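You operate a simulated robot arm through the tools that you are given. There is no shell and no other tool.

You are at the controls of a simulated robot arm. One attempt, no reset.

Task
Swap the empty core on the pay-off pin for the small orange spool and set the drag to 3.
Fine: switch the rewind bench off first; the core goes on the core peg; the other spools, dials, clamp lever and lock pin stay.

Only the result counts: the job must be done as asked and must still hold three seconds after the hand-in. Knocking over, shifting, dropping, spilling or breaking anything else fails it.

Robot
A 7-joint arm with a two-finger parallel gripper, fixed in place. Base frame: the origin is at the foot of the arm, x ahead of it, y to its left, z up; the work surface is at about z = 0.55. Units: m, rad, N and s.
Its first joint turns from -2.601 to 2.601 rad. Payload 3.5 kg.
The tool frame sits at the grasp point between the pads (the TCP): z along the fingers, y along the line on which they close. The tips reach 0.023 m beyond it. Largest opening 0.094 m; finger width 0.038, thickness 0.01; the body of the gripper, 0.054 by 0.096 m, starts 0.039 m behind the TCP.
Orientation is that of the tool frame in the base frame, as [roll, pitch, yaw] about the fixed x, y, z axes, in that order (R = Rz(yaw) Ry(pitch) Rx(roll)). With the fingers straight down and closing along the base's y, the tool's x points along the base's -x, its y along +y and its z along -z.

Tools
- The arm moves only by the tool drive_tool. Its arguments are lists of equal length, an entry for each row: "translation": the shift along the base's x, y, z in m, a list of three; "dr": the turn, a rotation vector about the base's x, y, z in degrees, a list of three; "jaw": the opening in per cent of the stroke, from 0 (shut) to 100 (fully open). In form: {"translation": [[dx, dy, dz], ...], "dr": [[ax, ay, az], ...], "jaw": [jaw, ...]}. A call has 1 to 20 rows; each row is the pose to reach, as a shift and turn from the pose commanded when the call began. Each row takes 0.2 s and may step no farther than 0.05 m and 0.15 rad from the row before; otherwise, or with a gripper value out of range, the whole call is refused. Where a pose cannot be reached the arm comes as near as it can. A force on the tool above 90 N (or 10 N above the force at the start of the call, whichever is more), or a blocked arm, ends the call early, and 0.2 s more pass. The fingers move at their own pace (about 0.153 m/s each) and stop on an object; they squeeze with about 20 N. The grip force told is the motor's: it shows also when the fingers shut on nothing. Time passes only in rows, and 0.2 s behind the last, so rows that repeat a pose let the fingers close. It gives the time, the measured TCP pose, the force on the tool (base axes), the opening and the grip force at its end, in the units of the frame above (readings bear some noise), with the torque about the TCP (base axes, N m) and any sound that the robot's microphone picked up.
- Cameras (640 x 400 px; columns grow to the right, rows downward): "scene" is fixed at [0.0517, -0.5028, 1.4774]; the picture's right is [0.37, -0.93, 0.00], its down [-0.56, -0.23, -0.80] and it looks along [0.74, 0.30, -0.60] (base axes); focal length 317 px, centre (320, 200). "wrist" rides on the gripper at [0.086, 0.016, -0.075] in the tool frame; the picture's right is [-0.18, 0.98, 0.00], its down [-0.58, -0.11, -0.81] and it looks along [-0.79, -0.15, 0.59] (tool axes); focal length 243 px, centre (320, 200). There is no depth. A picture from a camera that has moved, and an enlarged one, comes with that camera's place and axes in the base frame and with its lens.
- camera(camera): a new picture of that camera. It takes no simulated time.
- inspect(camera, box): a new picture of the part [left, top, right, bottom] of that camera's present view, enlarged. It takes no simulated time.
- close_job(): hands the job in; it is judged then, once.

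Places have to be worked out from the pictures, the camera data and where the tool is seen. Open the gripper and draw the arm clear of the work before you hand the job in, unless the task says otherwise.

The tools are called after ">>>" as name(argument=value, ...) on one line, values as JSON. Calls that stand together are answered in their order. drive_tool: Moves the arm, as the interface text tells. Its arguments: {"type":"object","properties":{"translation":{"type":"array","items":{"type":"array","items":{"type":"number"}}},"dr":{"type":"array","items":{"type":"array","items":{"type":"number"}}},"jaw":{"type":"array","items":{"type":"number"}}},"required":["translation","dr","jaw"]} The other tools are called the same way: camera (camera) takes a picture; inspect (camera, box) takes an enlarged picture of a part of a camera's view; close_job () hands the job in.

At the start:

```text
time_s: 0.0
eef_pos: [0.8562, 0.286, 1.0505]
ee_rot: [-3.14, -0.001, 3.142]
contact_force: [0.1, 1.2, 0.3]
ft_torque: [-0.01, 0.0, 0.02]
grip_width: 0.094
grasp_force: 0.0
```

scene: 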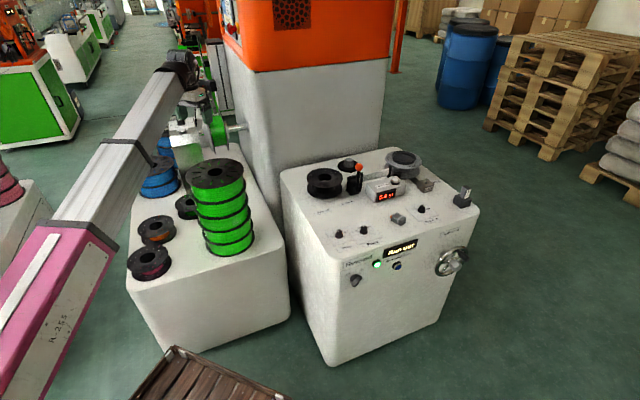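
wrist: 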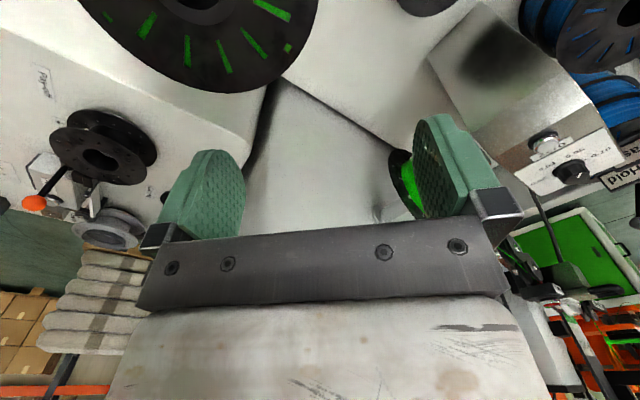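

I'll start by looking closely at the scene to identify the bench parts.

>>> inspect(camera="scene", box=[270, 140, 490, 290])

>>> inspect(camera="scene", box=[110, 100, 300, 300])

>>> inspect(camera="scene", box=[320, 190, 440, 290])

>>> inspect(camera="scene", box=[290, 140, 410, 215])

>>> inspect(camera="scene", box=[370, 145, 490, 220])

```text
2.67 times, centred on (380, 215) of scene
camera zoom: at [0.0517, -0.5028, 1.4774], right [0.37, -0.93, 0.0], down [-0.56, -0.23, -0.8], along [0.74, 0.3, -0.6], focal length 844 px, centre (160, 160)
```

zoom: 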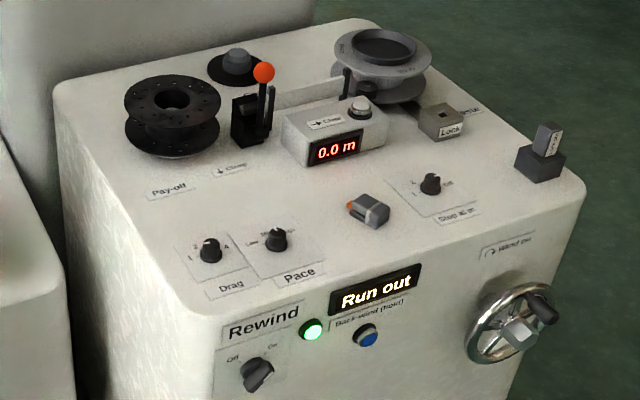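

```text
2.00 times, centred on (205, 200) of scene
camera zoom: at [0.0517, -0.5028, 1.4774], right [0.37, -0.93, 0.0], down [-0.56, -0.23, -0.8], along [0.74, 0.3, -0.6], focal length 633 px, centre (550, 200)
```

zoom: 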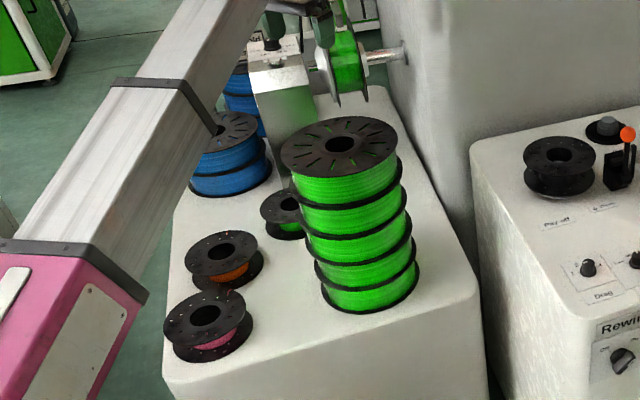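

```text
4.00 times, centred on (380, 240) of scene
camera zoom: at [0.0517, -0.5028, 1.4774], right [0.37, -0.93, 0.0], down [-0.56, -0.23, -0.8], along [0.74, 0.3, -0.6], focal length 1267 px, centre (80, 40)
```

zoom: 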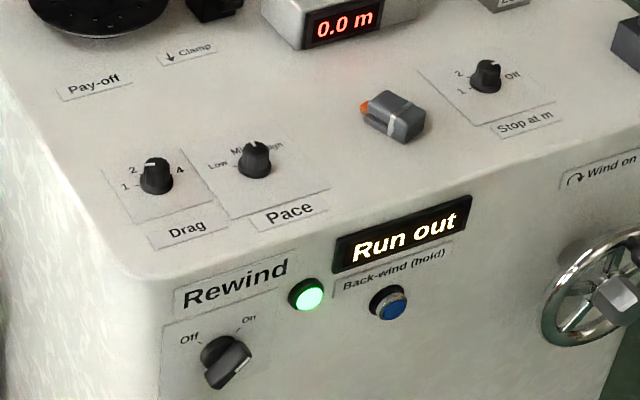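

```text
5.33 times, centred on (350, 178) of scene
camera zoom: at [0.0517, -0.5028, 1.4774], right [0.37, -0.93, 0.0], down [-0.56, -0.23, -0.8], along [0.74, 0.3, -0.6], focal length 1689 px, centre (160, 320)
```

zoom: 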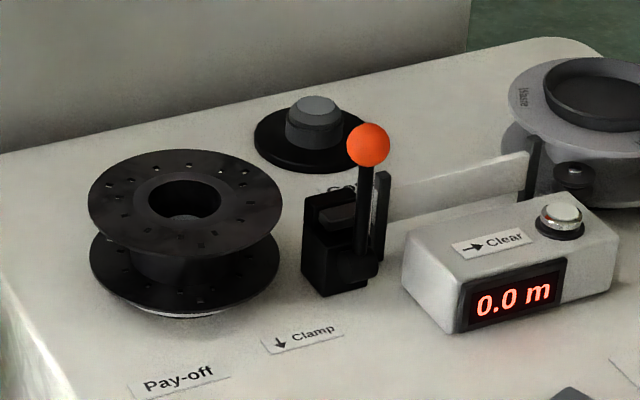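

```text
5.33 times, centred on (430, 182) of scene
camera zoom: at [0.0517, -0.5028, 1.4774], right [0.37, -0.93, 0.0], down [-0.56, -0.23, -0.8], along [0.74, 0.3, -0.6], focal length 1689 px, centre (-267, 293)
```

zoom: 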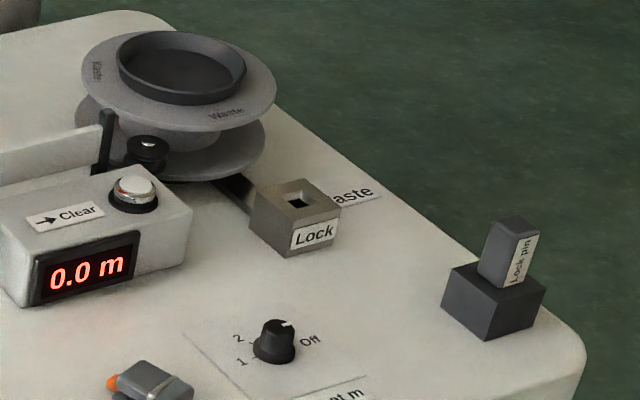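

The bench is turned about 45° with its top near z≈0.75–0.8. I'll move the arm away from the green stack to get the wrist camera over the bench for triangulation.

>>> drive_tool(translation=[[-0.02, -0.04, 0.01], [-0.04, -0.08, 0.02], [-0.06, -0.12, 0.03], [-0.08, -0.16, 0.04], [-0.1, -0.2, 0.05], [-0.12, -0.24, 0.05], [-0.14, -0.28, 0.05], [-0.16, -0.32, 0.05], [-0.18, -0.36, 0.05], [-0.2, -0.4, 0.05]], dr=[[0, 0, 0], [0, 0, 0], [0, 0, 0], [0, 0, 0], [0, 0, 0], [0, 0, 0], [0, 0, 0], [0, 0, 0], [0, 0, 0], [0, 0, 0]], jaw=[100, 100, 100, 100, 100, 100, 100, 100, 100, 100])

>>> camera(camera="wrist")

>>> camera(camera="scene")

```text
time_s: 1.1
eef_pos: [0.7739, 0.1123, 1.0948]
ee_rot: [3.139, 0.02, 3.123]
contact_force: [4.5, -2.6, -8.6]
ft_torque: [0.2, -0.51, 0.26]
grip_width: 0.0941
grasp_force: 0.1
stopped in row 5: the force on the tool passed its limit at 110 N (the readings are from after the stop); the commanded pose is now the measured one
```

```text
taken
camera wrist: at [0.6847, 0.128, 1.1667], right [0.2, 0.98, 0.01], down [0.56, -0.12, 0.82], along [0.8, -0.16, -0.58], focal length 243 px, centre (320, 200)
```

wrist: 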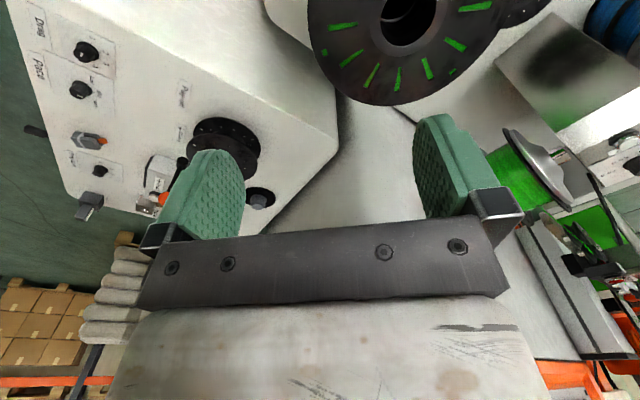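

```text
taken
```

scene: 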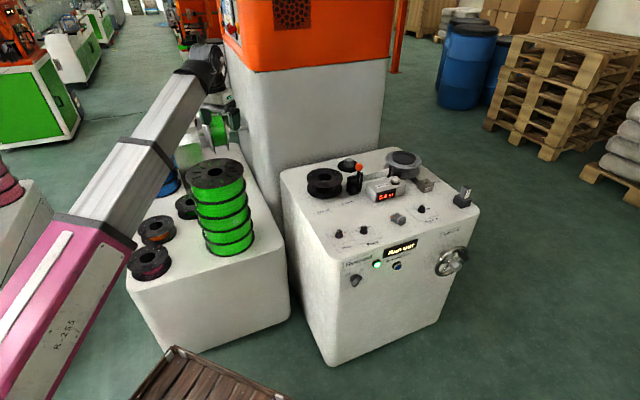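

The move stopped with a force spike, though nothing visibly shifted. I'll look closely at what the gripper or wrist is near.

>>> inspect(camera="scene", box=[160, 30, 280, 180])

>>> inspect(camera="wrist", box=[0, 0, 320, 220])

```text
2.67 times, centred on (220, 105) of scene
camera zoom: at [0.0517, -0.5028, 1.4774], right [0.37, -0.93, 0.0], down [-0.56, -0.23, -0.8], along [0.74, 0.3, -0.6], focal length 844 px, centre (587, 453)
```

zoom: 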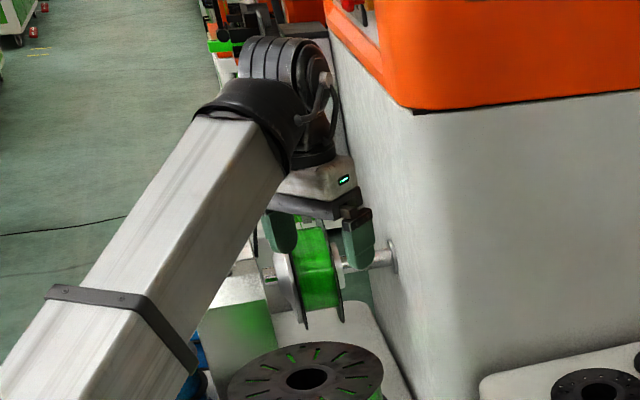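

```text
1.82 times, centred on (160, 110) of wrist
camera zoom: at [0.6847, 0.128, 1.1667], right [0.2, 0.98, 0.01], down [0.56, -0.12, 0.82], along [0.8, -0.16, -0.58], focal length 441 px, centre (611, 364)
```

zoom: 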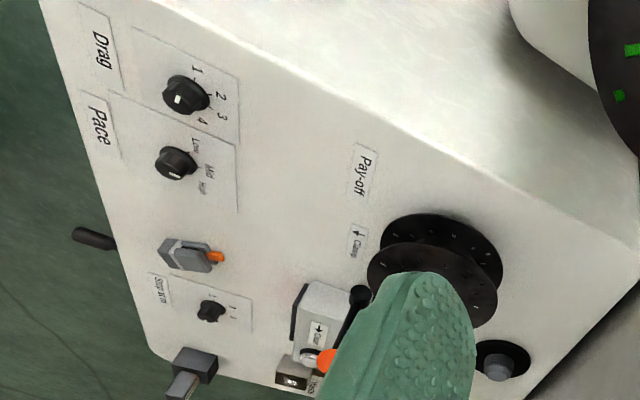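

The gripper itself seems clear of the green stack; I'll hold still for a moment to see whether any contact force remains.

>>> drive_tool(translation=[[0, 0, 0], [0, 0, 0]], dr=[[0, 0, 0], [0, 0, 0]], jaw=[100, 100])

```text
time_s: 1.7
eef_pos: [0.7721, 0.111, 1.0946]
ee_rot: [3.139, 0.018, 3.124]
contact_force: [6.8, -3.7, -16.7]
ft_torque: [0.21, -0.98, 0.32]
grip_width: 0.094
grasp_force: 0.0
```

A downward and forward push on the tool that persists suggests the hand touches the arm's own forearm (wrist folded too far). I'll ease forward and down, staying above the green stack (top ≈0.89).

>>> drive_tool(translation=[[0.01, -0.005, -0.02], [0.02, -0.01, -0.04], [0.03, -0.015, -0.06]], dr=[[0, 0, 0], [0, 0, 0], [0, 0, 0]], jaw=[100, 100, 100])

```text
time_s: 2.5
eef_pos: [0.8024, 0.0967, 1.0358]
ee_rot: [3.141, 0.019, 3.124]
contact_force: [0.2, -0.9, -0.4]
ft_torque: [0.01, 0.01, 0.0]
grip_width: 0.0937
grasp_force: 0.1
```

The contact is gone, confirming that. Now I'll sweep toward the bench side, keeping the radius and height in the safe region.

>>> drive_tool(translation=[[0.005, -0.03, -0.005], [0.01, -0.06, -0.01], [0.01, -0.09, -0.015], [0.01, -0.12, -0.02], [0.01, -0.15, -0.025], [0.01, -0.18, -0.03], [0.01, -0.21, -0.035], [0.0, -0.24, -0.04]], dr=[[0, 0, 0], [0, 0, 0], [0, 0, 0], [0, 0, 0], [0, 0, 0], [0, 0, 0], [0, 0, 0], [0, 0, 0]], jaw=[100, 100, 100, 100, 100, 100, 100, 100])

>>> camera(camera="wrist")

>>> camera(camera="scene")

```text
time_s: 4.3
eef_pos: [0.8018, -0.1427, 0.9948]
ee_rot: [3.138, 0.019, 3.123]
contact_force: [-0.1, -1.2, 0.4]
ft_torque: [-0.03, 0.01, 0.03]
grip_width: 0.0941
grasp_force: 0.1
```

```text
taken
camera wrist: at [0.7143, -0.1264, 1.0668], right [0.2, 0.98, 0.01], down [0.56, -0.12, 0.82], along [0.8, -0.16, -0.58], focal length 243 px, centre (320, 200)
```

wrist: 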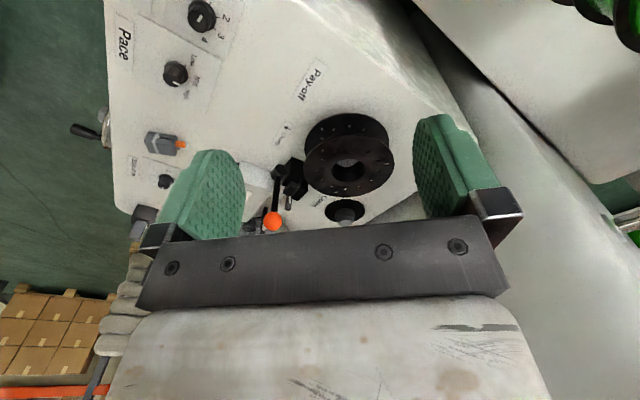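

```text
taken
```

scene: 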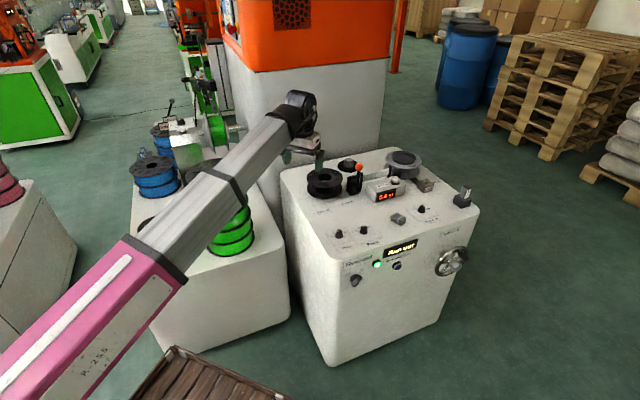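

The pay-off core's top sits near (1.00, −0.14, 0.82), flange Ø≈0.14, and the core peg is farther out near (1.21, −0.165). I'll move out above the pay-off at a safe height to test the reach and get better views.

>>> drive_tool(translation=[[0.03, 0, 0.005], [0.06, 0, 0.005], [0.09, 0, 0.005], [0.12, 0, 0.005], [0.15, 0, 0.005], [0.18, 0, 0.005]], dr=[[0, 0, 0], [0, 0, 0], [0, 0, 0], [0, 0, 0], [0, 0, 0], [0, 0, 0]], jaw=[100, 100, 100, 100, 100, 100])

>>> camera(camera="wrist")

>>> camera(camera="scene")

```text
time_s: 5.7
eef_pos: [0.9826, -0.1434, 1.0007]
ee_rot: [3.141, 0.019, 3.123]
contact_force: [0.1, -0.2, 0.4]
ft_torque: [0.01, -0.04, -0.01]
grip_width: 0.094
grasp_force: 0.2
```

```text
taken
camera wrist: at [0.8953, -0.1271, 1.0713], right [0.2, 0.98, 0.01], down [0.56, -0.12, 0.82], along [0.8, -0.16, -0.58], focal length 243 px, centre (320, 200)
```

wrist: 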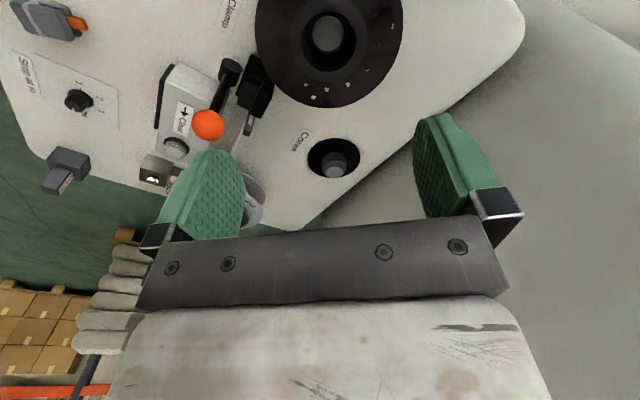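

```text
taken
```

scene: 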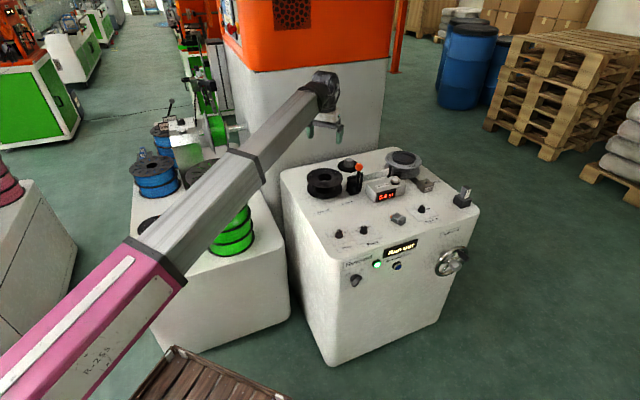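

The view now shows the bore and pin; I'll zoom in on both.

>>> inspect(camera="wrist", box=[230, 0, 430, 125])

>>> inspect(camera="wrist", box=[120, 40, 400, 215])

>>> inspect(camera="scene", box=[290, 60, 410, 210])

```text
3.20 times, centred on (330, 62) of wrist
camera zoom: at [0.8953, -0.1271, 1.0713], right [0.2, 0.98, 0.01], down [0.56, -0.12, 0.82], along [0.8, -0.16, -0.58], focal length 776 px, centre (288, 640)
```

zoom: 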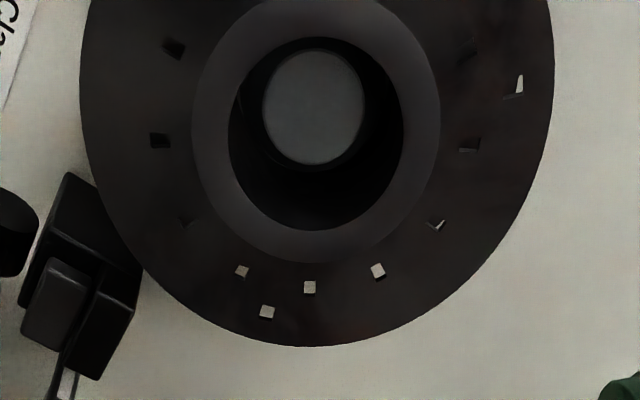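

```text
2.29 times, centred on (260, 128) of wrist
camera zoom: at [0.8953, -0.1271, 1.0713], right [0.2, 0.98, 0.01], down [0.56, -0.12, 0.82], along [0.8, -0.16, -0.58], focal length 555 px, centre (457, 366)
```

zoom: 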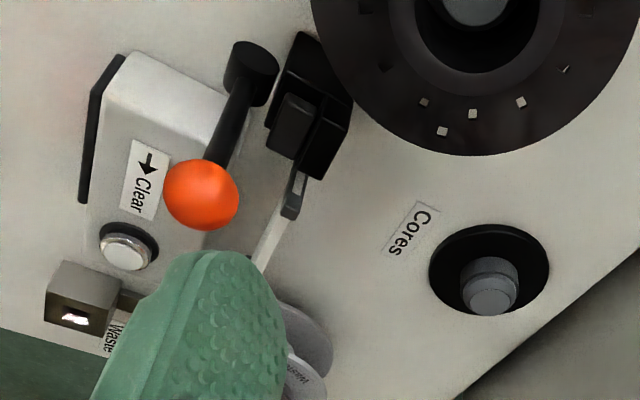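

```text
2.67 times, centred on (350, 135) of scene
camera zoom: at [0.0517, -0.5028, 1.4774], right [0.37, -0.93, 0.0], down [-0.56, -0.23, -0.8], along [0.74, 0.3, -0.6], focal length 844 px, centre (240, 373)
```

zoom: 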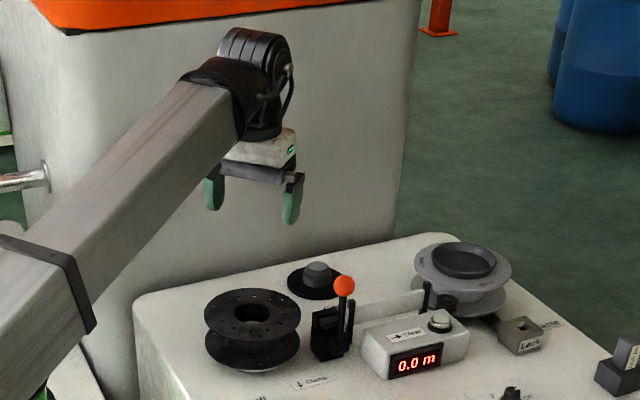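

Reach is fine here. Now I'll zoom on the rewind switch, the drag dial, and the indicator from the scene camera.

>>> inspect(camera="scene", box=[335, 255, 385, 295])

>>> inspect(camera="scene", box=[325, 215, 375, 255])

>>> inspect(camera="scene", box=[125, 150, 205, 220])

```text
10.00 times, centred on (360, 275) of scene
camera zoom: at [0.0517, -0.5028, 1.4774], right [0.37, -0.93, 0.0], down [-0.56, -0.23, -0.8], along [0.74, 0.3, -0.6], focal length 3167 px, centre (-80, -550)
```

zoom: 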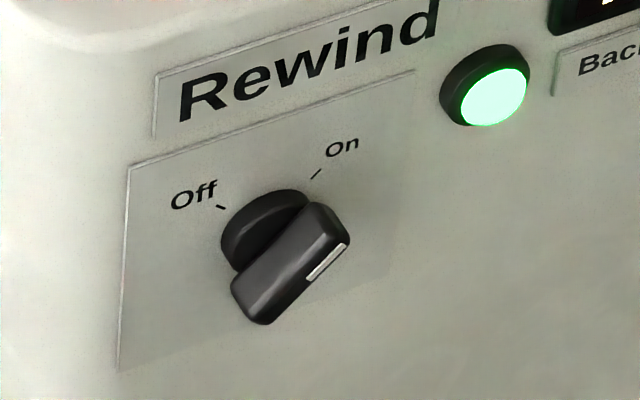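

```text
10.00 times, centred on (350, 235) of scene
camera zoom: at [0.0517, -0.5028, 1.4774], right [0.37, -0.93, 0.0], down [-0.56, -0.23, -0.8], along [0.74, 0.3, -0.6], focal length 3167 px, centre (20, -150)
```

zoom: 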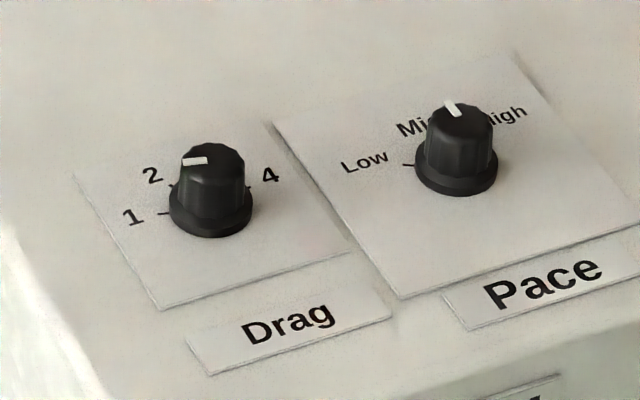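

```text
5.71 times, centred on (165, 185) of scene
camera zoom: at [0.0517, -0.5028, 1.4774], right [0.37, -0.93, 0.0], down [-0.56, -0.23, -0.8], along [0.74, 0.3, -0.6], focal length 1810 px, centre (1206, 286)
```

zoom: 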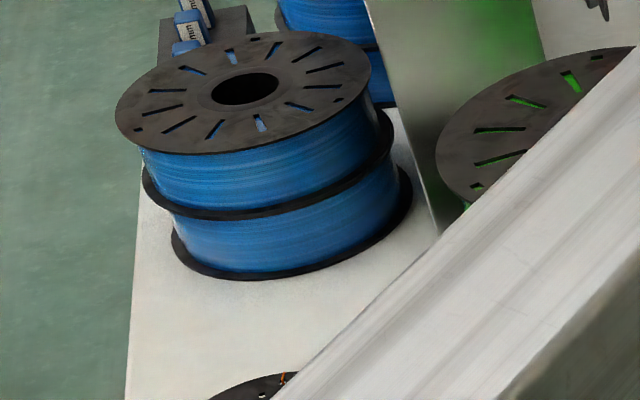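

The rewind switch bar points to "On" (upper right) and must be turned about 80–90° counter‑clockwise to "Off". It's on the front face, which faces (−0.7, −0.7), so I'll first retract over the bench front and yaw the tool 45°.

>>> drive_tool(translation=[[-0.016, -0.02, -0.003], [-0.032, -0.04, -0.006], [-0.048, -0.06, -0.01], [-0.064, -0.08, -0.014], [-0.08, -0.1, -0.018], [-0.096, -0.12, -0.022], [-0.112, -0.14, -0.026], [-0.13, -0.16, -0.03]], dr=[[0, 0, 6], [0, 0, 12], [0, 0, 18], [0, 0, 24], [0, 0, 30], [0, 0, 36], [0, 0, 42], [0, 0, 46]], jaw=[100, 100, 100, 100, 100, 100, 100, 100])

>>> camera(camera="wrist")

>>> camera(camera="scene")

```text
time_s: 7.5
eef_pos: [0.8525, -0.3034, 0.9702]
ee_rot: [3.139, 0.019, -2.354]
contact_force: [0.7, -0.3, 0.1]
ft_torque: [0.03, 0.0, -0.02]
grip_width: 0.0941
grasp_force: 0.0
```

```text
taken
camera wrist: at [0.7791, -0.356, 1.0422], right [-0.57, 0.82, 0.01], down [0.48, 0.32, 0.82], along [0.67, 0.47, -0.58], focal length 243 px, centre (320, 200)
```

wrist: 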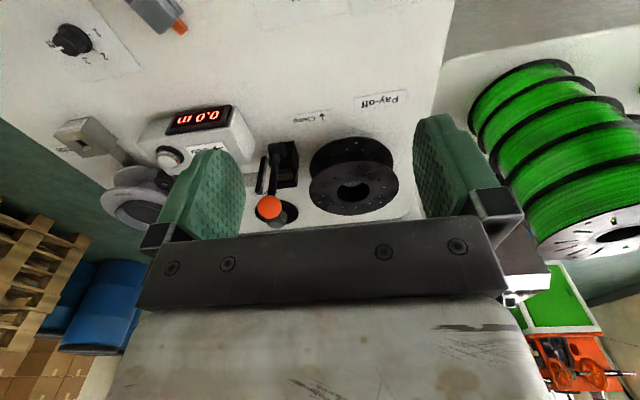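

```text
taken
```

scene: 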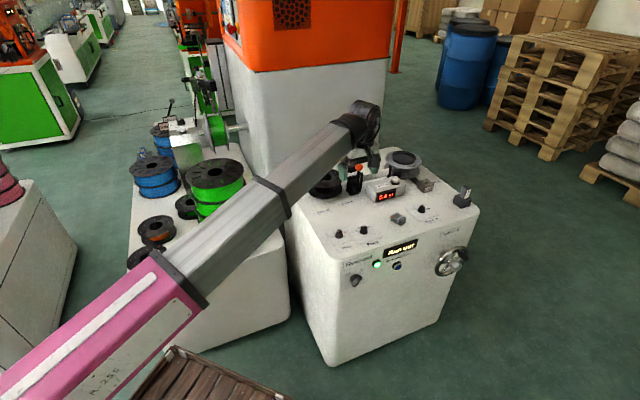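

The bench axes match the 45° yaw well. Now pitch the tool up to horizontal (pointing along +x+y) while backing off in front of the bench face.

>>> drive_tool(translation=[[-0.017, -0.014, -0.003], [-0.034, -0.028, -0.006], [-0.051, -0.042, -0.01], [-0.068, -0.056, -0.013], [-0.085, -0.07, -0.016], [-0.102, -0.085, -0.02], [-0.12, -0.1, -0.024], [-0.138, -0.114, -0.028], [-0.156, -0.128, -0.032], [-0.174, -0.143, -0.036], [-0.19, -0.157, -0.04]], dr=[[5.785, -5.785, 0], [11.57, -11.57, 0], [17.355, -17.355, 0], [23.14, -23.14, 0], [28.925, -28.925, 0], [34.71, -34.71, 0], [40.495, -40.495, 0], [46.28, -46.28, 0], [52.065, -52.065, 0], [57.85, -57.85, 0], [63.64, -63.64, 0]], jaw=[100, 100, 100, 100, 100, 100, 100, 100, 100, 100, 100])

>>> camera(camera="wrist")

>>> camera(camera="scene")

```text
time_s: 9.9
eef_pos: [0.6623, -0.4597, 0.929]
ee_rot: [0.035, 1.55, 0.823]
contact_force: [-0.1, 0.5, 0.8]
ft_torque: [-0.02, 0.01, 0.01]
grip_width: 0.0939
grasp_force: 0.1
```

```text
taken
camera wrist: at [0.5998, -0.5012, 0.8415], right [-0.7, 0.69, 0.18], down [-0.5, -0.66, 0.56], along [0.51, 0.3, 0.8], focal length 243 px, centre (320, 200)
```

wrist: 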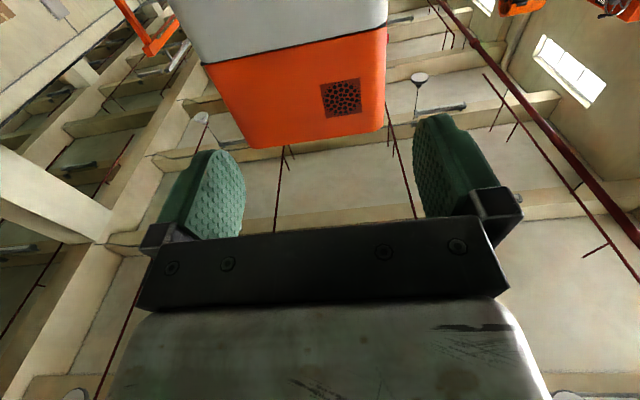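

```text
taken
```

scene: 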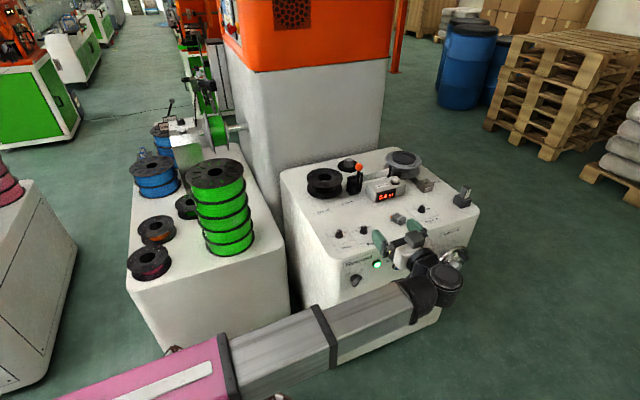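

Tool is horizontal. I'll zoom the scene on the gripper and the switch to check camera calibration before the approach.

>>> inspect(camera="scene", box=[340, 210, 480, 310])

>>> inspect(camera="scene", box=[130, 205, 190, 285])

```text
4.00 times, centred on (410, 260) of scene
camera zoom: at [0.0517, -0.5028, 1.4774], right [0.37, -0.93, 0.0], down [-0.56, -0.23, -0.8], along [0.74, 0.3, -0.6], focal length 1267 px, centre (-40, -40)
```

zoom: 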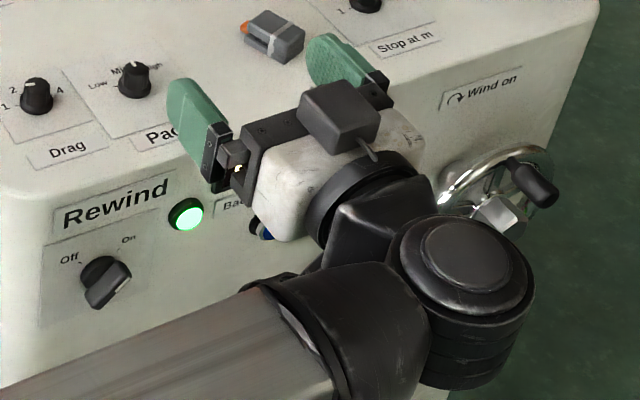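

```text
5.00 times, centred on (160, 245) of scene
camera zoom: at [0.0517, -0.5028, 1.4774], right [0.37, -0.93, 0.0], down [-0.56, -0.23, -0.8], along [0.74, 0.3, -0.6], focal length 1583 px, centre (1120, -25)
```

zoom: 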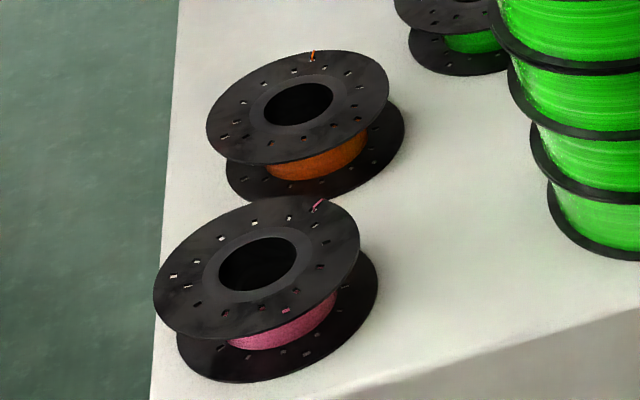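

Calibration agrees within ~1 cm. The arm is clear of the bench; I'll descend in front of the face towards the switch height (~0.58) and check.

>>> drive_tool(translation=[[0, 0, -0.03], [0, 0, -0.06], [0, 0, -0.09], [0, 0, -0.12], [0, 0, -0.15], [0, 0, -0.18]], dr=[[0, 0, 0], [0, 0, 0], [0, 0, 0], [0, 0, 0], [0, 0, 0], [0, 0, 0]], jaw=[100, 100, 100, 100, 100, 60])

>>> camera(camera="scene")

>>> camera(camera="wrist")

```text
time_s: 11.3
eef_pos: [0.6618, -0.4611, 0.7499]
ee_rot: [0.034, 1.551, 0.82]
contact_force: [0.1, -1.8, 0.1]
ft_torque: [0.0, 0.02, 0.0]
grip_width: 0.0563
grasp_force: 0.0
```

```text
taken
```

scene: 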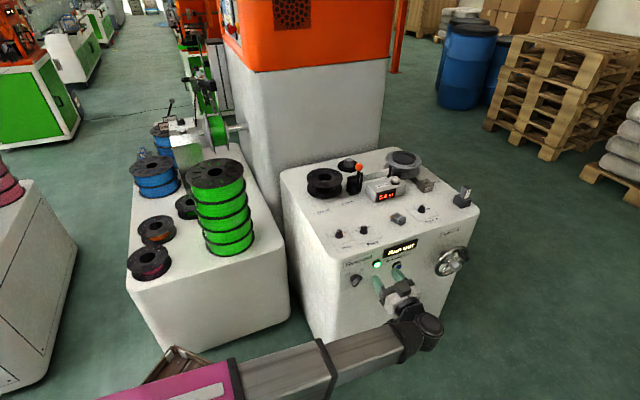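

```text
taken
camera wrist: at [0.5995, -0.5021, 0.6614], right [-0.7, 0.69, 0.18], down [-0.5, -0.66, 0.57], along [0.51, 0.3, 0.8], focal length 243 px, centre (320, 200)
```

wrist: 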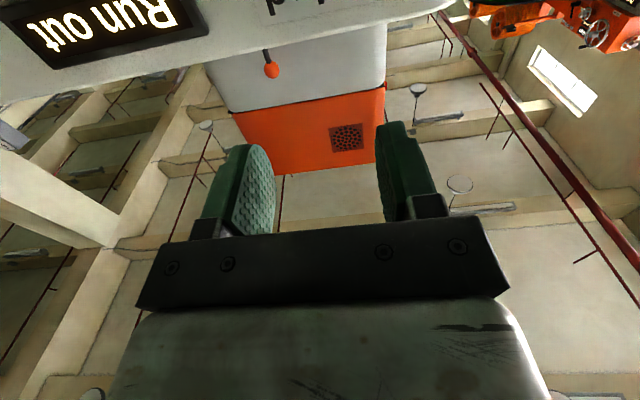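

The face plane comes out near x+y≈0.415 and the switch axis at about (0.76, −0.345, 0.60), with its bar tilted ~42° clockwise from vertical. I'll descend to that height, align laterally and roll the tool 42° to match the bar, staying ~0.15 m away.

>>> drive_tool(translation=[[-0.002, 0.002, -0.025], [-0.004, 0.004, -0.05], [-0.006, 0.006, -0.075], [-0.009, 0.009, -0.1], [-0.009, 0.009, -0.125], [-0.009, 0.009, -0.148]], dr=[[4.9, 5.1, 0], [9.7, 10.2, 0], [14.5, 15.2, 0], [19.3, 20.3, 0], [24.1, 25.3, 0], [29.1, 30.3, 0]], jaw=[60, 60, 60, 60, 60, 60])

>>> camera(camera="scene")

>>> camera(camera="wrist")

>>> inspect(camera="scene", box=[330, 255, 410, 325])

```text
time_s: 12.7
eef_pos: [0.6523, -0.4516, 0.6017]
ee_rot: [1.569, 0.833, 2.349]
contact_force: [0.2, 0.0, 0.9]
ft_torque: [-0.01, 0.02, 0.02]
grip_width: 0.0563
grasp_force: 0.2
```

```text
taken
```

scene: 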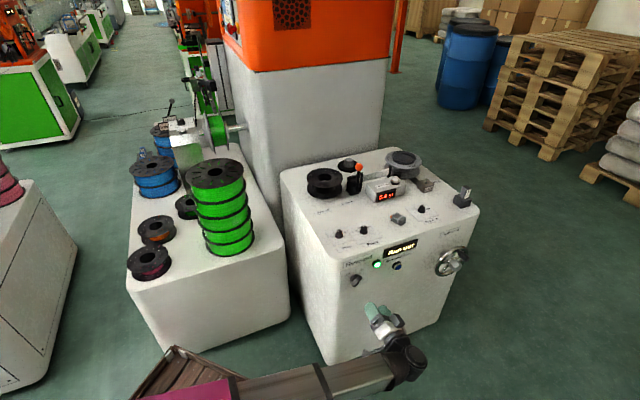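

```text
taken
camera wrist: at [0.5503, -0.4553, 0.5479], right [-0.43, 0.43, 0.8], down [-0.24, -0.9, 0.36], along [0.87, -0.04, 0.49], focal length 243 px, centre (320, 200)
```

wrist: 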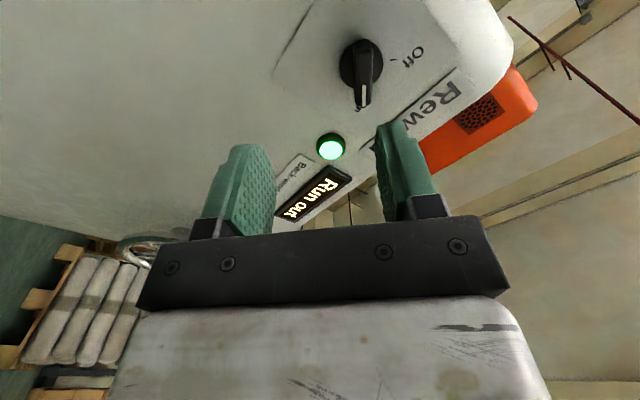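

```text
5.71 times, centred on (370, 290) of scene
camera zoom: at [0.0517, -0.5028, 1.4774], right [0.37, -0.93, 0.0], down [-0.56, -0.23, -0.8], along [0.74, 0.3, -0.6], focal length 1810 px, centre (34, -314)
```

zoom: 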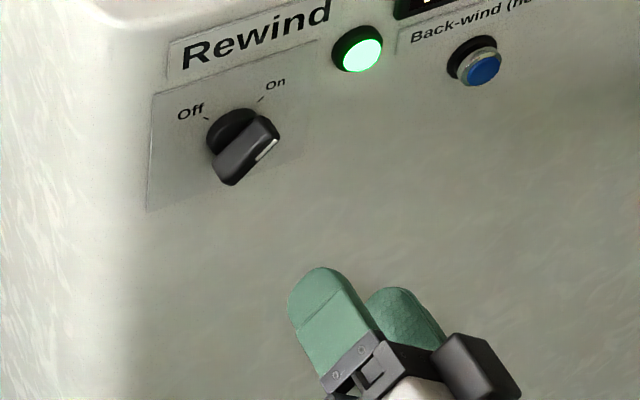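

The wrist camera now sees the switch nicely. I'll zoom to measure its axis and bar angle.

>>> inspect(camera="wrist", box=[270, 10, 430, 120])

```text
3.64 times, centred on (350, 65) of wrist
camera zoom: at [0.5503, -0.4553, 0.5479], right [-0.43, 0.43, 0.8], down [-0.24, -0.9, 0.36], along [0.87, -0.04, 0.49], focal length 882 px, centre (211, 691)
```

zoom: 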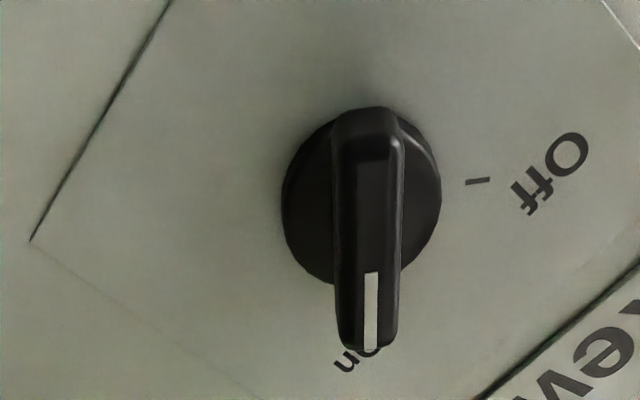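

Estimates put the switch slightly up and left of the tool axis. I'll shift up ~3 cm, left ~1.3 cm and forward 4 cm for a second wrist view to triangulate precisely.

>>> drive_tool(translation=[[0.006, 0.011, 0.01], [0.012, 0.024, 0.02], [0.019, 0.037, 0.03]], dr=[[0, 0, 0], [0, 0, 0], [0, 0, 0]], jaw=[60, 60, 60])

>>> camera(camera="wrist")

>>> inspect(camera="scene", box=[330, 255, 410, 325])

```text
time_s: 13.5
eef_pos: [0.672, -0.4149, 0.6324]
ee_rot: [1.569, 0.836, 2.35]
contact_force: [-0.6, -0.3, 0.2]
ft_torque: [0.0, 0.01, 0.0]
grip_width: 0.0563
grasp_force: 0.1
```

```text
taken
camera wrist: at [0.5693, -0.4182, 0.578], right [-0.43, 0.43, 0.8], down [-0.24, -0.9, 0.36], along [0.87, -0.04, 0.49], focal length 243 px, centre (320, 200)
```

wrist: 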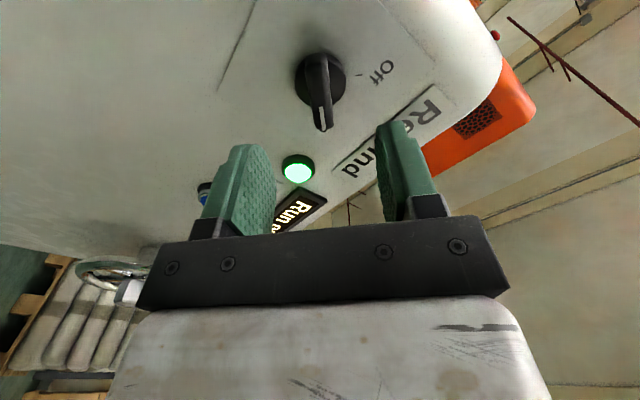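

```text
5.71 times, centred on (370, 290) of scene
camera zoom: at [0.0517, -0.5028, 1.4774], right [0.37, -0.93, 0.0], down [-0.56, -0.23, -0.8], along [0.74, 0.3, -0.6], focal length 1810 px, centre (34, -314)
```

zoom: 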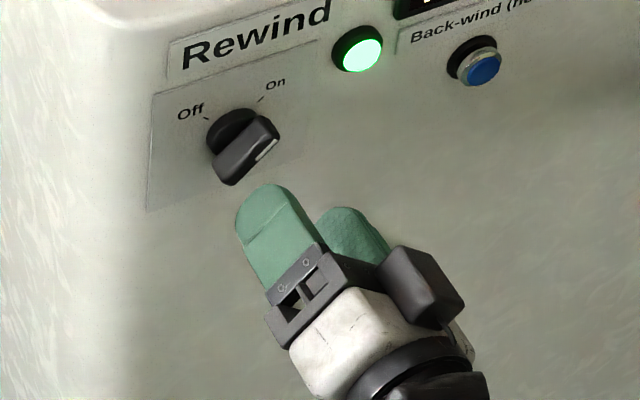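

Triangulating both wrist views puts the switch disc near (0.72–0.735, −0.355, 0.628), almost on the tool axis, bar angle ≈45–46°. I'll roll 3° more and advance 3 cm, then look again.

>>> drive_tool(translation=[[0.009, 0.012, -0.001], [0.018, 0.024, -0.003]], dr=[[1, 1, 0], [2.1, 2.1, 0]], jaw=[60, 60])

>>> camera(camera="wrist")

>>> inspect(camera="scene", box=[330, 255, 410, 325])

```text
time_s: 14.1
eef_pos: [0.691, -0.3908, 0.6282]
ee_rot: [1.569, 0.784, 2.35]
contact_force: [-0.2, 0.1, -0.1]
ft_torque: [0.0, 0.01, 0.0]
grip_width: 0.0564
grasp_force: 0.0
```

```text
taken
camera wrist: at [0.5866, -0.3925, 0.5778], right [-0.4, 0.4, 0.83], down [-0.23, -0.91, 0.33], along [0.89, -0.06, 0.46], focal length 243 px, centre (320, 200)
```

wrist: 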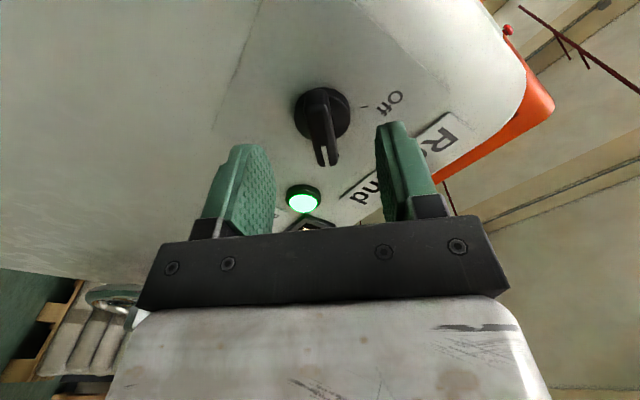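

```text
5.71 times, centred on (370, 290) of scene
camera zoom: at [0.0517, -0.5028, 1.4774], right [0.37, -0.93, 0.0], down [-0.56, -0.23, -0.8], along [0.74, 0.3, -0.6], focal length 1810 px, centre (34, -314)
```

zoom: 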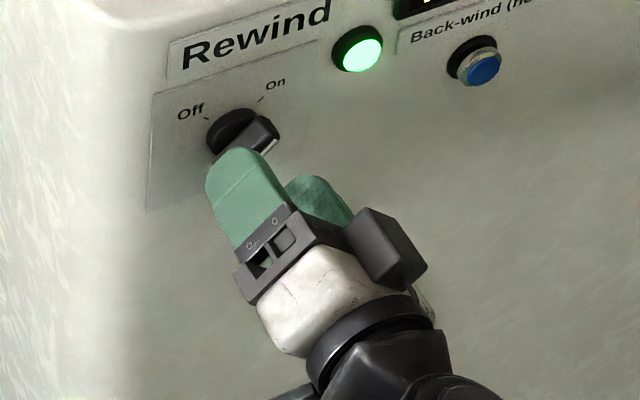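

Three views now agree: disc at (0.728, −0.353, 0.628), dead on the tool axis, ~3 cm beyond the tips. I'll advance 2 cm so the pads straddle the bar.

>>> drive_tool(translation=[[0.0075, 0.007, 0], [0.015, 0.014, 0]], dr=[[0, 0, 0], [0, 0, 0]], jaw=[60, 60])

>>> inspect(camera="wrist", box=[200, 60, 460, 240])

>>> inspect(camera="scene", box=[330, 255, 410, 325])

```text
time_s: 14.7
eef_pos: [0.7062, -0.3773, 0.6293]
ee_rot: [1.571, 0.786, 2.35]
contact_force: [-0.4, -0.3, -0.4]
ft_torque: [-0.02, -0.01, 0.0]
grip_width: 0.0562
grasp_force: 0.1
```

```text
2.22 times, centred on (330, 150) of wrist
camera zoom: at [0.6012, -0.3786, 0.5779], right [-0.4, 0.4, 0.83], down [-0.23, -0.91, 0.33], along [0.89, -0.06, 0.46], focal length 539 px, centre (298, 311)
```

zoom: 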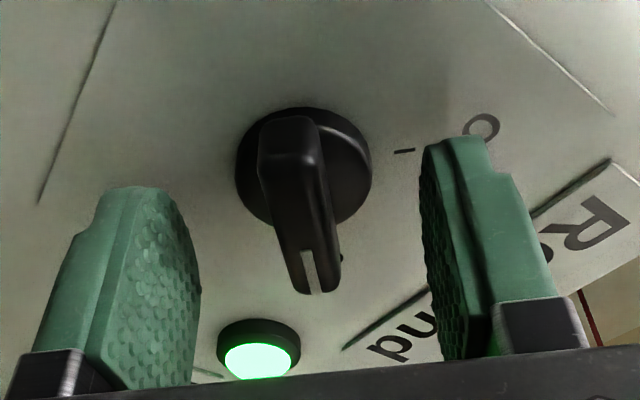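

```text
5.71 times, centred on (370, 290) of scene
camera zoom: at [0.0517, -0.5028, 1.4774], right [0.37, -0.93, 0.0], down [-0.56, -0.23, -0.8], along [0.74, 0.3, -0.6], focal length 1810 px, centre (34, -314)
```

zoom: 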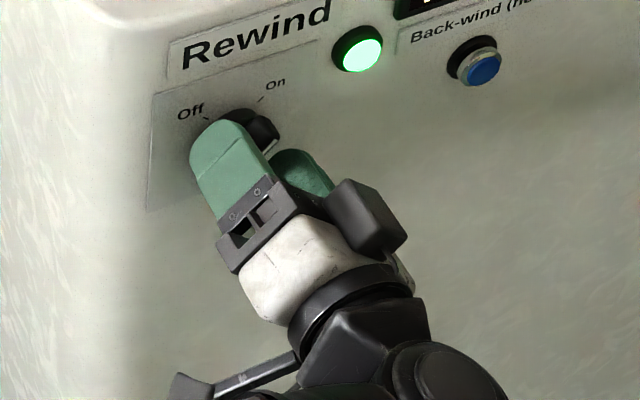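

The fingers straddle the bar well. I'll advance 4 mm more and close on the bar.

>>> drive_tool(translation=[[0.003, 0.003, 0], [0.003, 0.003, 0], [0.003, 0.003, 0], [0.003, 0.003, 0]], dr=[[0, 0, 0], [0, 0, 0], [0, 0, 0], [0, 0, 0]], jaw=[60, 30, 0, 0])

>>> inspect(camera="wrist", box=[200, 60, 460, 240])

>>> inspect(camera="scene", box=[330, 255, 410, 325])

```text
time_s: 15.7
eef_pos: [0.7089, -0.3732, 0.6305]
ee_rot: [1.566, 0.786, 2.35]
contact_force: [-3.7, 4.3, 9.5]
ft_torque: [0.16, -0.19, 0.45]
grip_width: 0.0129
grasp_force: 44.9
```

```text
2.22 times, centred on (330, 150) of wrist
camera zoom: at [0.6038, -0.3749, 0.5787], right [-0.4, 0.4, 0.83], down [-0.23, -0.91, 0.33], along [0.89, -0.06, 0.46], focal length 539 px, centre (298, 311)
```

zoom: 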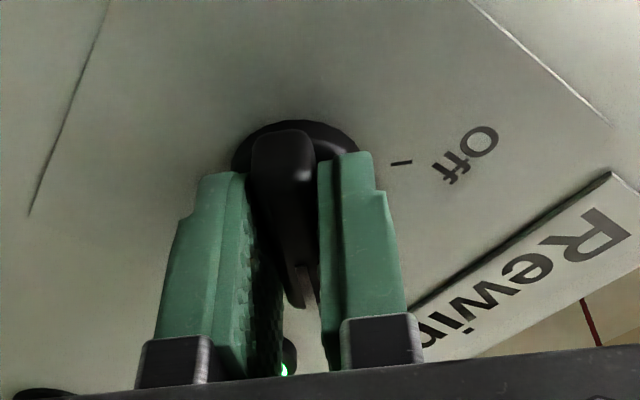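

```text
5.71 times, centred on (370, 290) of scene
camera zoom: at [0.0517, -0.5028, 1.4774], right [0.37, -0.93, 0.0], down [-0.56, -0.23, -0.8], along [0.74, 0.3, -0.6], focal length 1810 px, centre (34, -314)
```

zoom: 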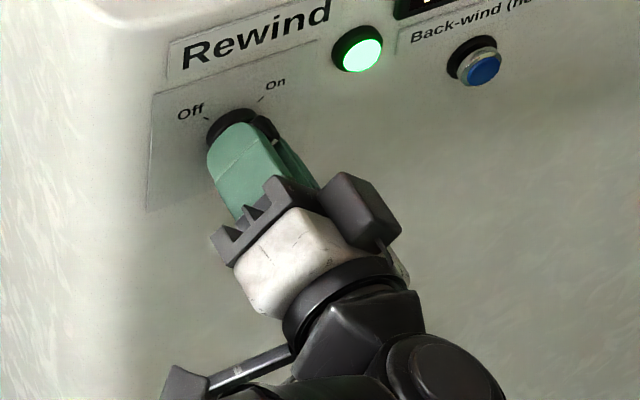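

The bar is gripped (12.9 mm). Now turn 90° counter‑clockwise (as seen from the front) about the tool axis.

>>> drive_tool(translation=[[-0.001, 0.001, 0.0015], [-0.001, 0.001, 0.0015], [-0.001, 0.001, 0.0015], [-0.001, 0.001, 0.0015], [-0.001, 0.001, 0.0015], [-0.001, 0.001, 0.0015], [-0.001, 0.001, 0.0015], [-0.001, 0.001, 0.0015], [-0.001, 0.001, 0.0015], [-0.001, 0.001, 0.0015], [-0.001, 0.001, 0.0015], [-0.001, 0.001, 0.0015], [-0.001, 0.001, 0.0015]], dr=[[-5.3, -5.3, 0], [-10.6, -10.6, 0], [-15.9, -15.9, 0], [-21.2, -21.2, 0], [-26.5, -26.5, 0], [-31.8, -31.8, 0], [-37.1, -37.1, 0], [-42.4, -42.4, 0], [-47.7, -47.7, 0], [-53.0, -53.0, 0], [-58.3, -58.3, 0], [-63.6, -63.6, 0], [-63.6, -63.6, 0]], jaw=[0, 0, 0, 0, 0, 0, 0, 0, 0, 0, 0, 0, 0])

>>> inspect(camera="scene", box=[330, 225, 440, 325])

>>> camera(camera="wrist")

```text
time_s: 18.5
eef_pos: [0.7087, -0.3746, 0.6309]
ee_rot: [-1.566, 0.786, -0.785]
contact_force: [28.9, -6.4, -13.9]
ft_torque: [-0.39, 0.41, 0.19]
grip_width: 0.0131
grasp_force: 45.2
```

```text
4.00 times, centred on (385, 275) of scene
camera zoom: at [0.0517, -0.5028, 1.4774], right [0.37, -0.93, 0.0], down [-0.56, -0.23, -0.8], along [0.74, 0.3, -0.6], focal length 1267 px, centre (60, -100)
```

zoom: 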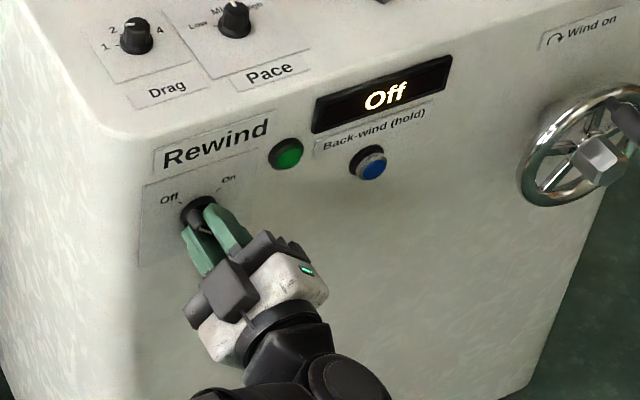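

```text
taken
camera wrist: at [0.6905, -0.4624, 0.556], right [-0.58, 0.59, -0.56], down [-0.81, -0.33, 0.48], along [0.1, 0.74, 0.67], focal length 243 px, centre (320, 200)
```

wrist: 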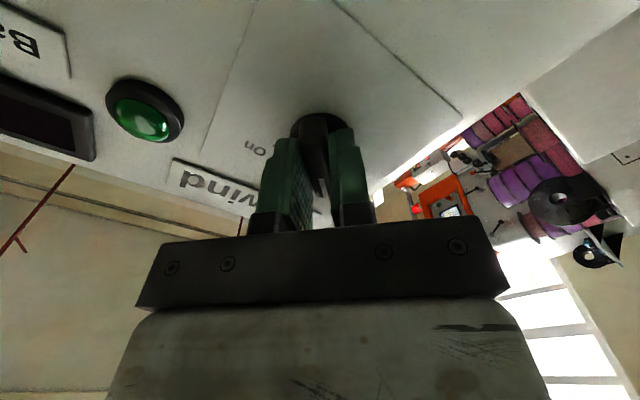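

The display reads "Off" and the lamp is dark. I'll open, then back straight out.

>>> drive_tool(translation=[[0, 0, 0], [0, 0, 0], [-0.014, -0.014, 0], [-0.035, -0.035, 0], [-0.06, -0.06, 0], [-0.085, -0.085, 0]], dr=[[0, 0, 0], [0, 0, 0], [0, 0, 0], [0, 0, 0], [0, 0, 0], [0, 0, 0]], jaw=[50, 50, 50, 50, 50, 50])

>>> inspect(camera="scene", box=[330, 215, 440, 325])

```text
time_s: 19.9
eef_pos: [0.6223, -0.4574, 0.6303]
ee_rot: [-1.564, 0.786, -0.777]
contact_force: [-0.3, 0.1, -0.6]
ft_torque: [-0.03, 0.0, 0.01]
grip_width: 0.0469
grasp_force: 0.0
```

```text
3.64 times, centred on (385, 270) of scene
camera zoom: at [0.0517, -0.5028, 1.4774], right [0.37, -0.93, 0.0], down [-0.56, -0.23, -0.8], along [0.74, 0.3, -0.6], focal length 1152 px, centre (84, -54)
```

zoom: 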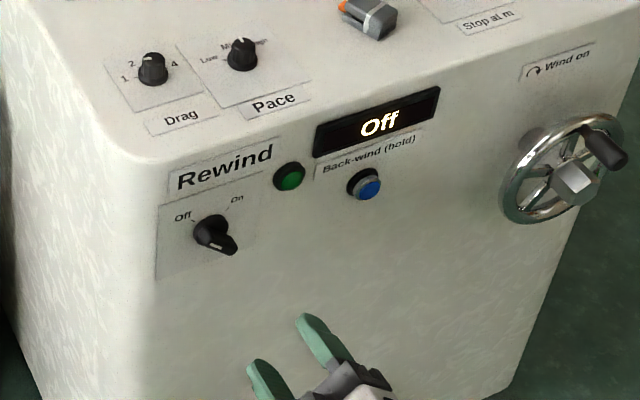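

Switch is off. Next I'll raise the arm back up, undo the roll, and re-point the tool down near the drag dial.

>>> drive_tool(translation=[[0, 0, 0.04], [0, 0, 0.08], [0, 0, 0.12], [0, 0, 0.16], [0, 0, 0.2], [0, 0, 0.24], [0, 0, 0.28], [0, 0, 0.3]], dr=[[4.2, 4.2, 0], [8.4, 8.4, 0], [12.6, 12.6, 0], [16.8, 16.8, 0], [21, 21, 0], [25.2, 25.2, 0], [29.4, 29.4, 0], [31.8, 31.8, 0]], jaw=[50, 50, 50, 50, 50, 50, 50, 50])

>>> drive_tool(translation=[[0.01, 0.012, 0.0], [0.02, 0.024, 0.0], [0.03, 0.036, 0.0], [0.04, 0.048, 0.0], [0.05, 0.06, 0.0], [0.06, 0.072, 0.0], [0.07, 0.084, 0.0], [0.08, 0.096, 0.0], [0.09, 0.108, 0.0], [0.1, 0.12, 0.0], [0.11, 0.13, 0.0]], dr=[[-5.785, 5.785, 0], [-11.57, 11.57, 0], [-17.355, 17.355, 0], [-23.14, 23.14, 0], [-28.925, 28.925, 0], [-34.71, 34.71, 0], [-40.495, 40.495, 0], [-46.28, 46.28, 0], [-52.065, 52.065, 0], [-57.85, 57.85, 0], [-63.64, 63.64, 0]], jaw=[50, 50, 50, 50, 50, 50, 50, 50, 50, 50, 50])

>>> camera(camera="wrist")

>>> camera(camera="scene")

```text
time_s: 21.7
eef_pos: [0.6247, -0.4576, 0.9313]
ee_rot: [0.528, 1.565, 1.312]
contact_force: [-0.7, -0.7, 0.1]
ft_torque: [-0.01, 0.01, 0.0]
grip_width: 0.047
grasp_force: 0.0
```

```text
time_s: 24.1
eef_pos: [0.7326, -0.3275, 0.9308]
ee_rot: [-3.139, 0.002, -2.358]
contact_force: [-0.2, 0.4, 0.9]
ft_torque: [0.0, -0.01, 0.01]
grip_width: 0.047
grasp_force: 0.1
```

```text
taken
camera wrist: at [0.6594, -0.3789, 1.0043], right [-0.56, 0.83, 0.0], down [0.48, 0.33, 0.81], along [0.67, 0.45, -0.59], focal length 243 px, centre (320, 200)
```

wrist: 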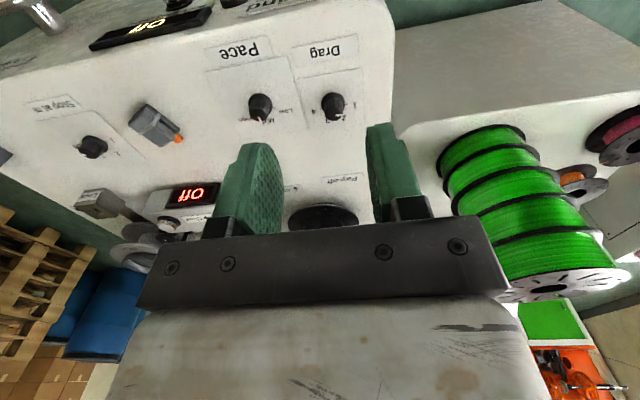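

```text
taken
```

scene: 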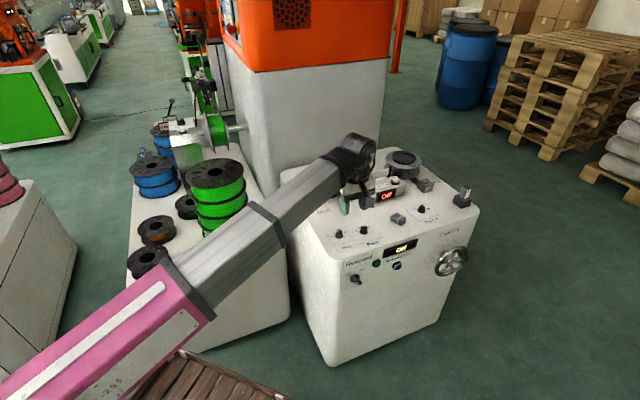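

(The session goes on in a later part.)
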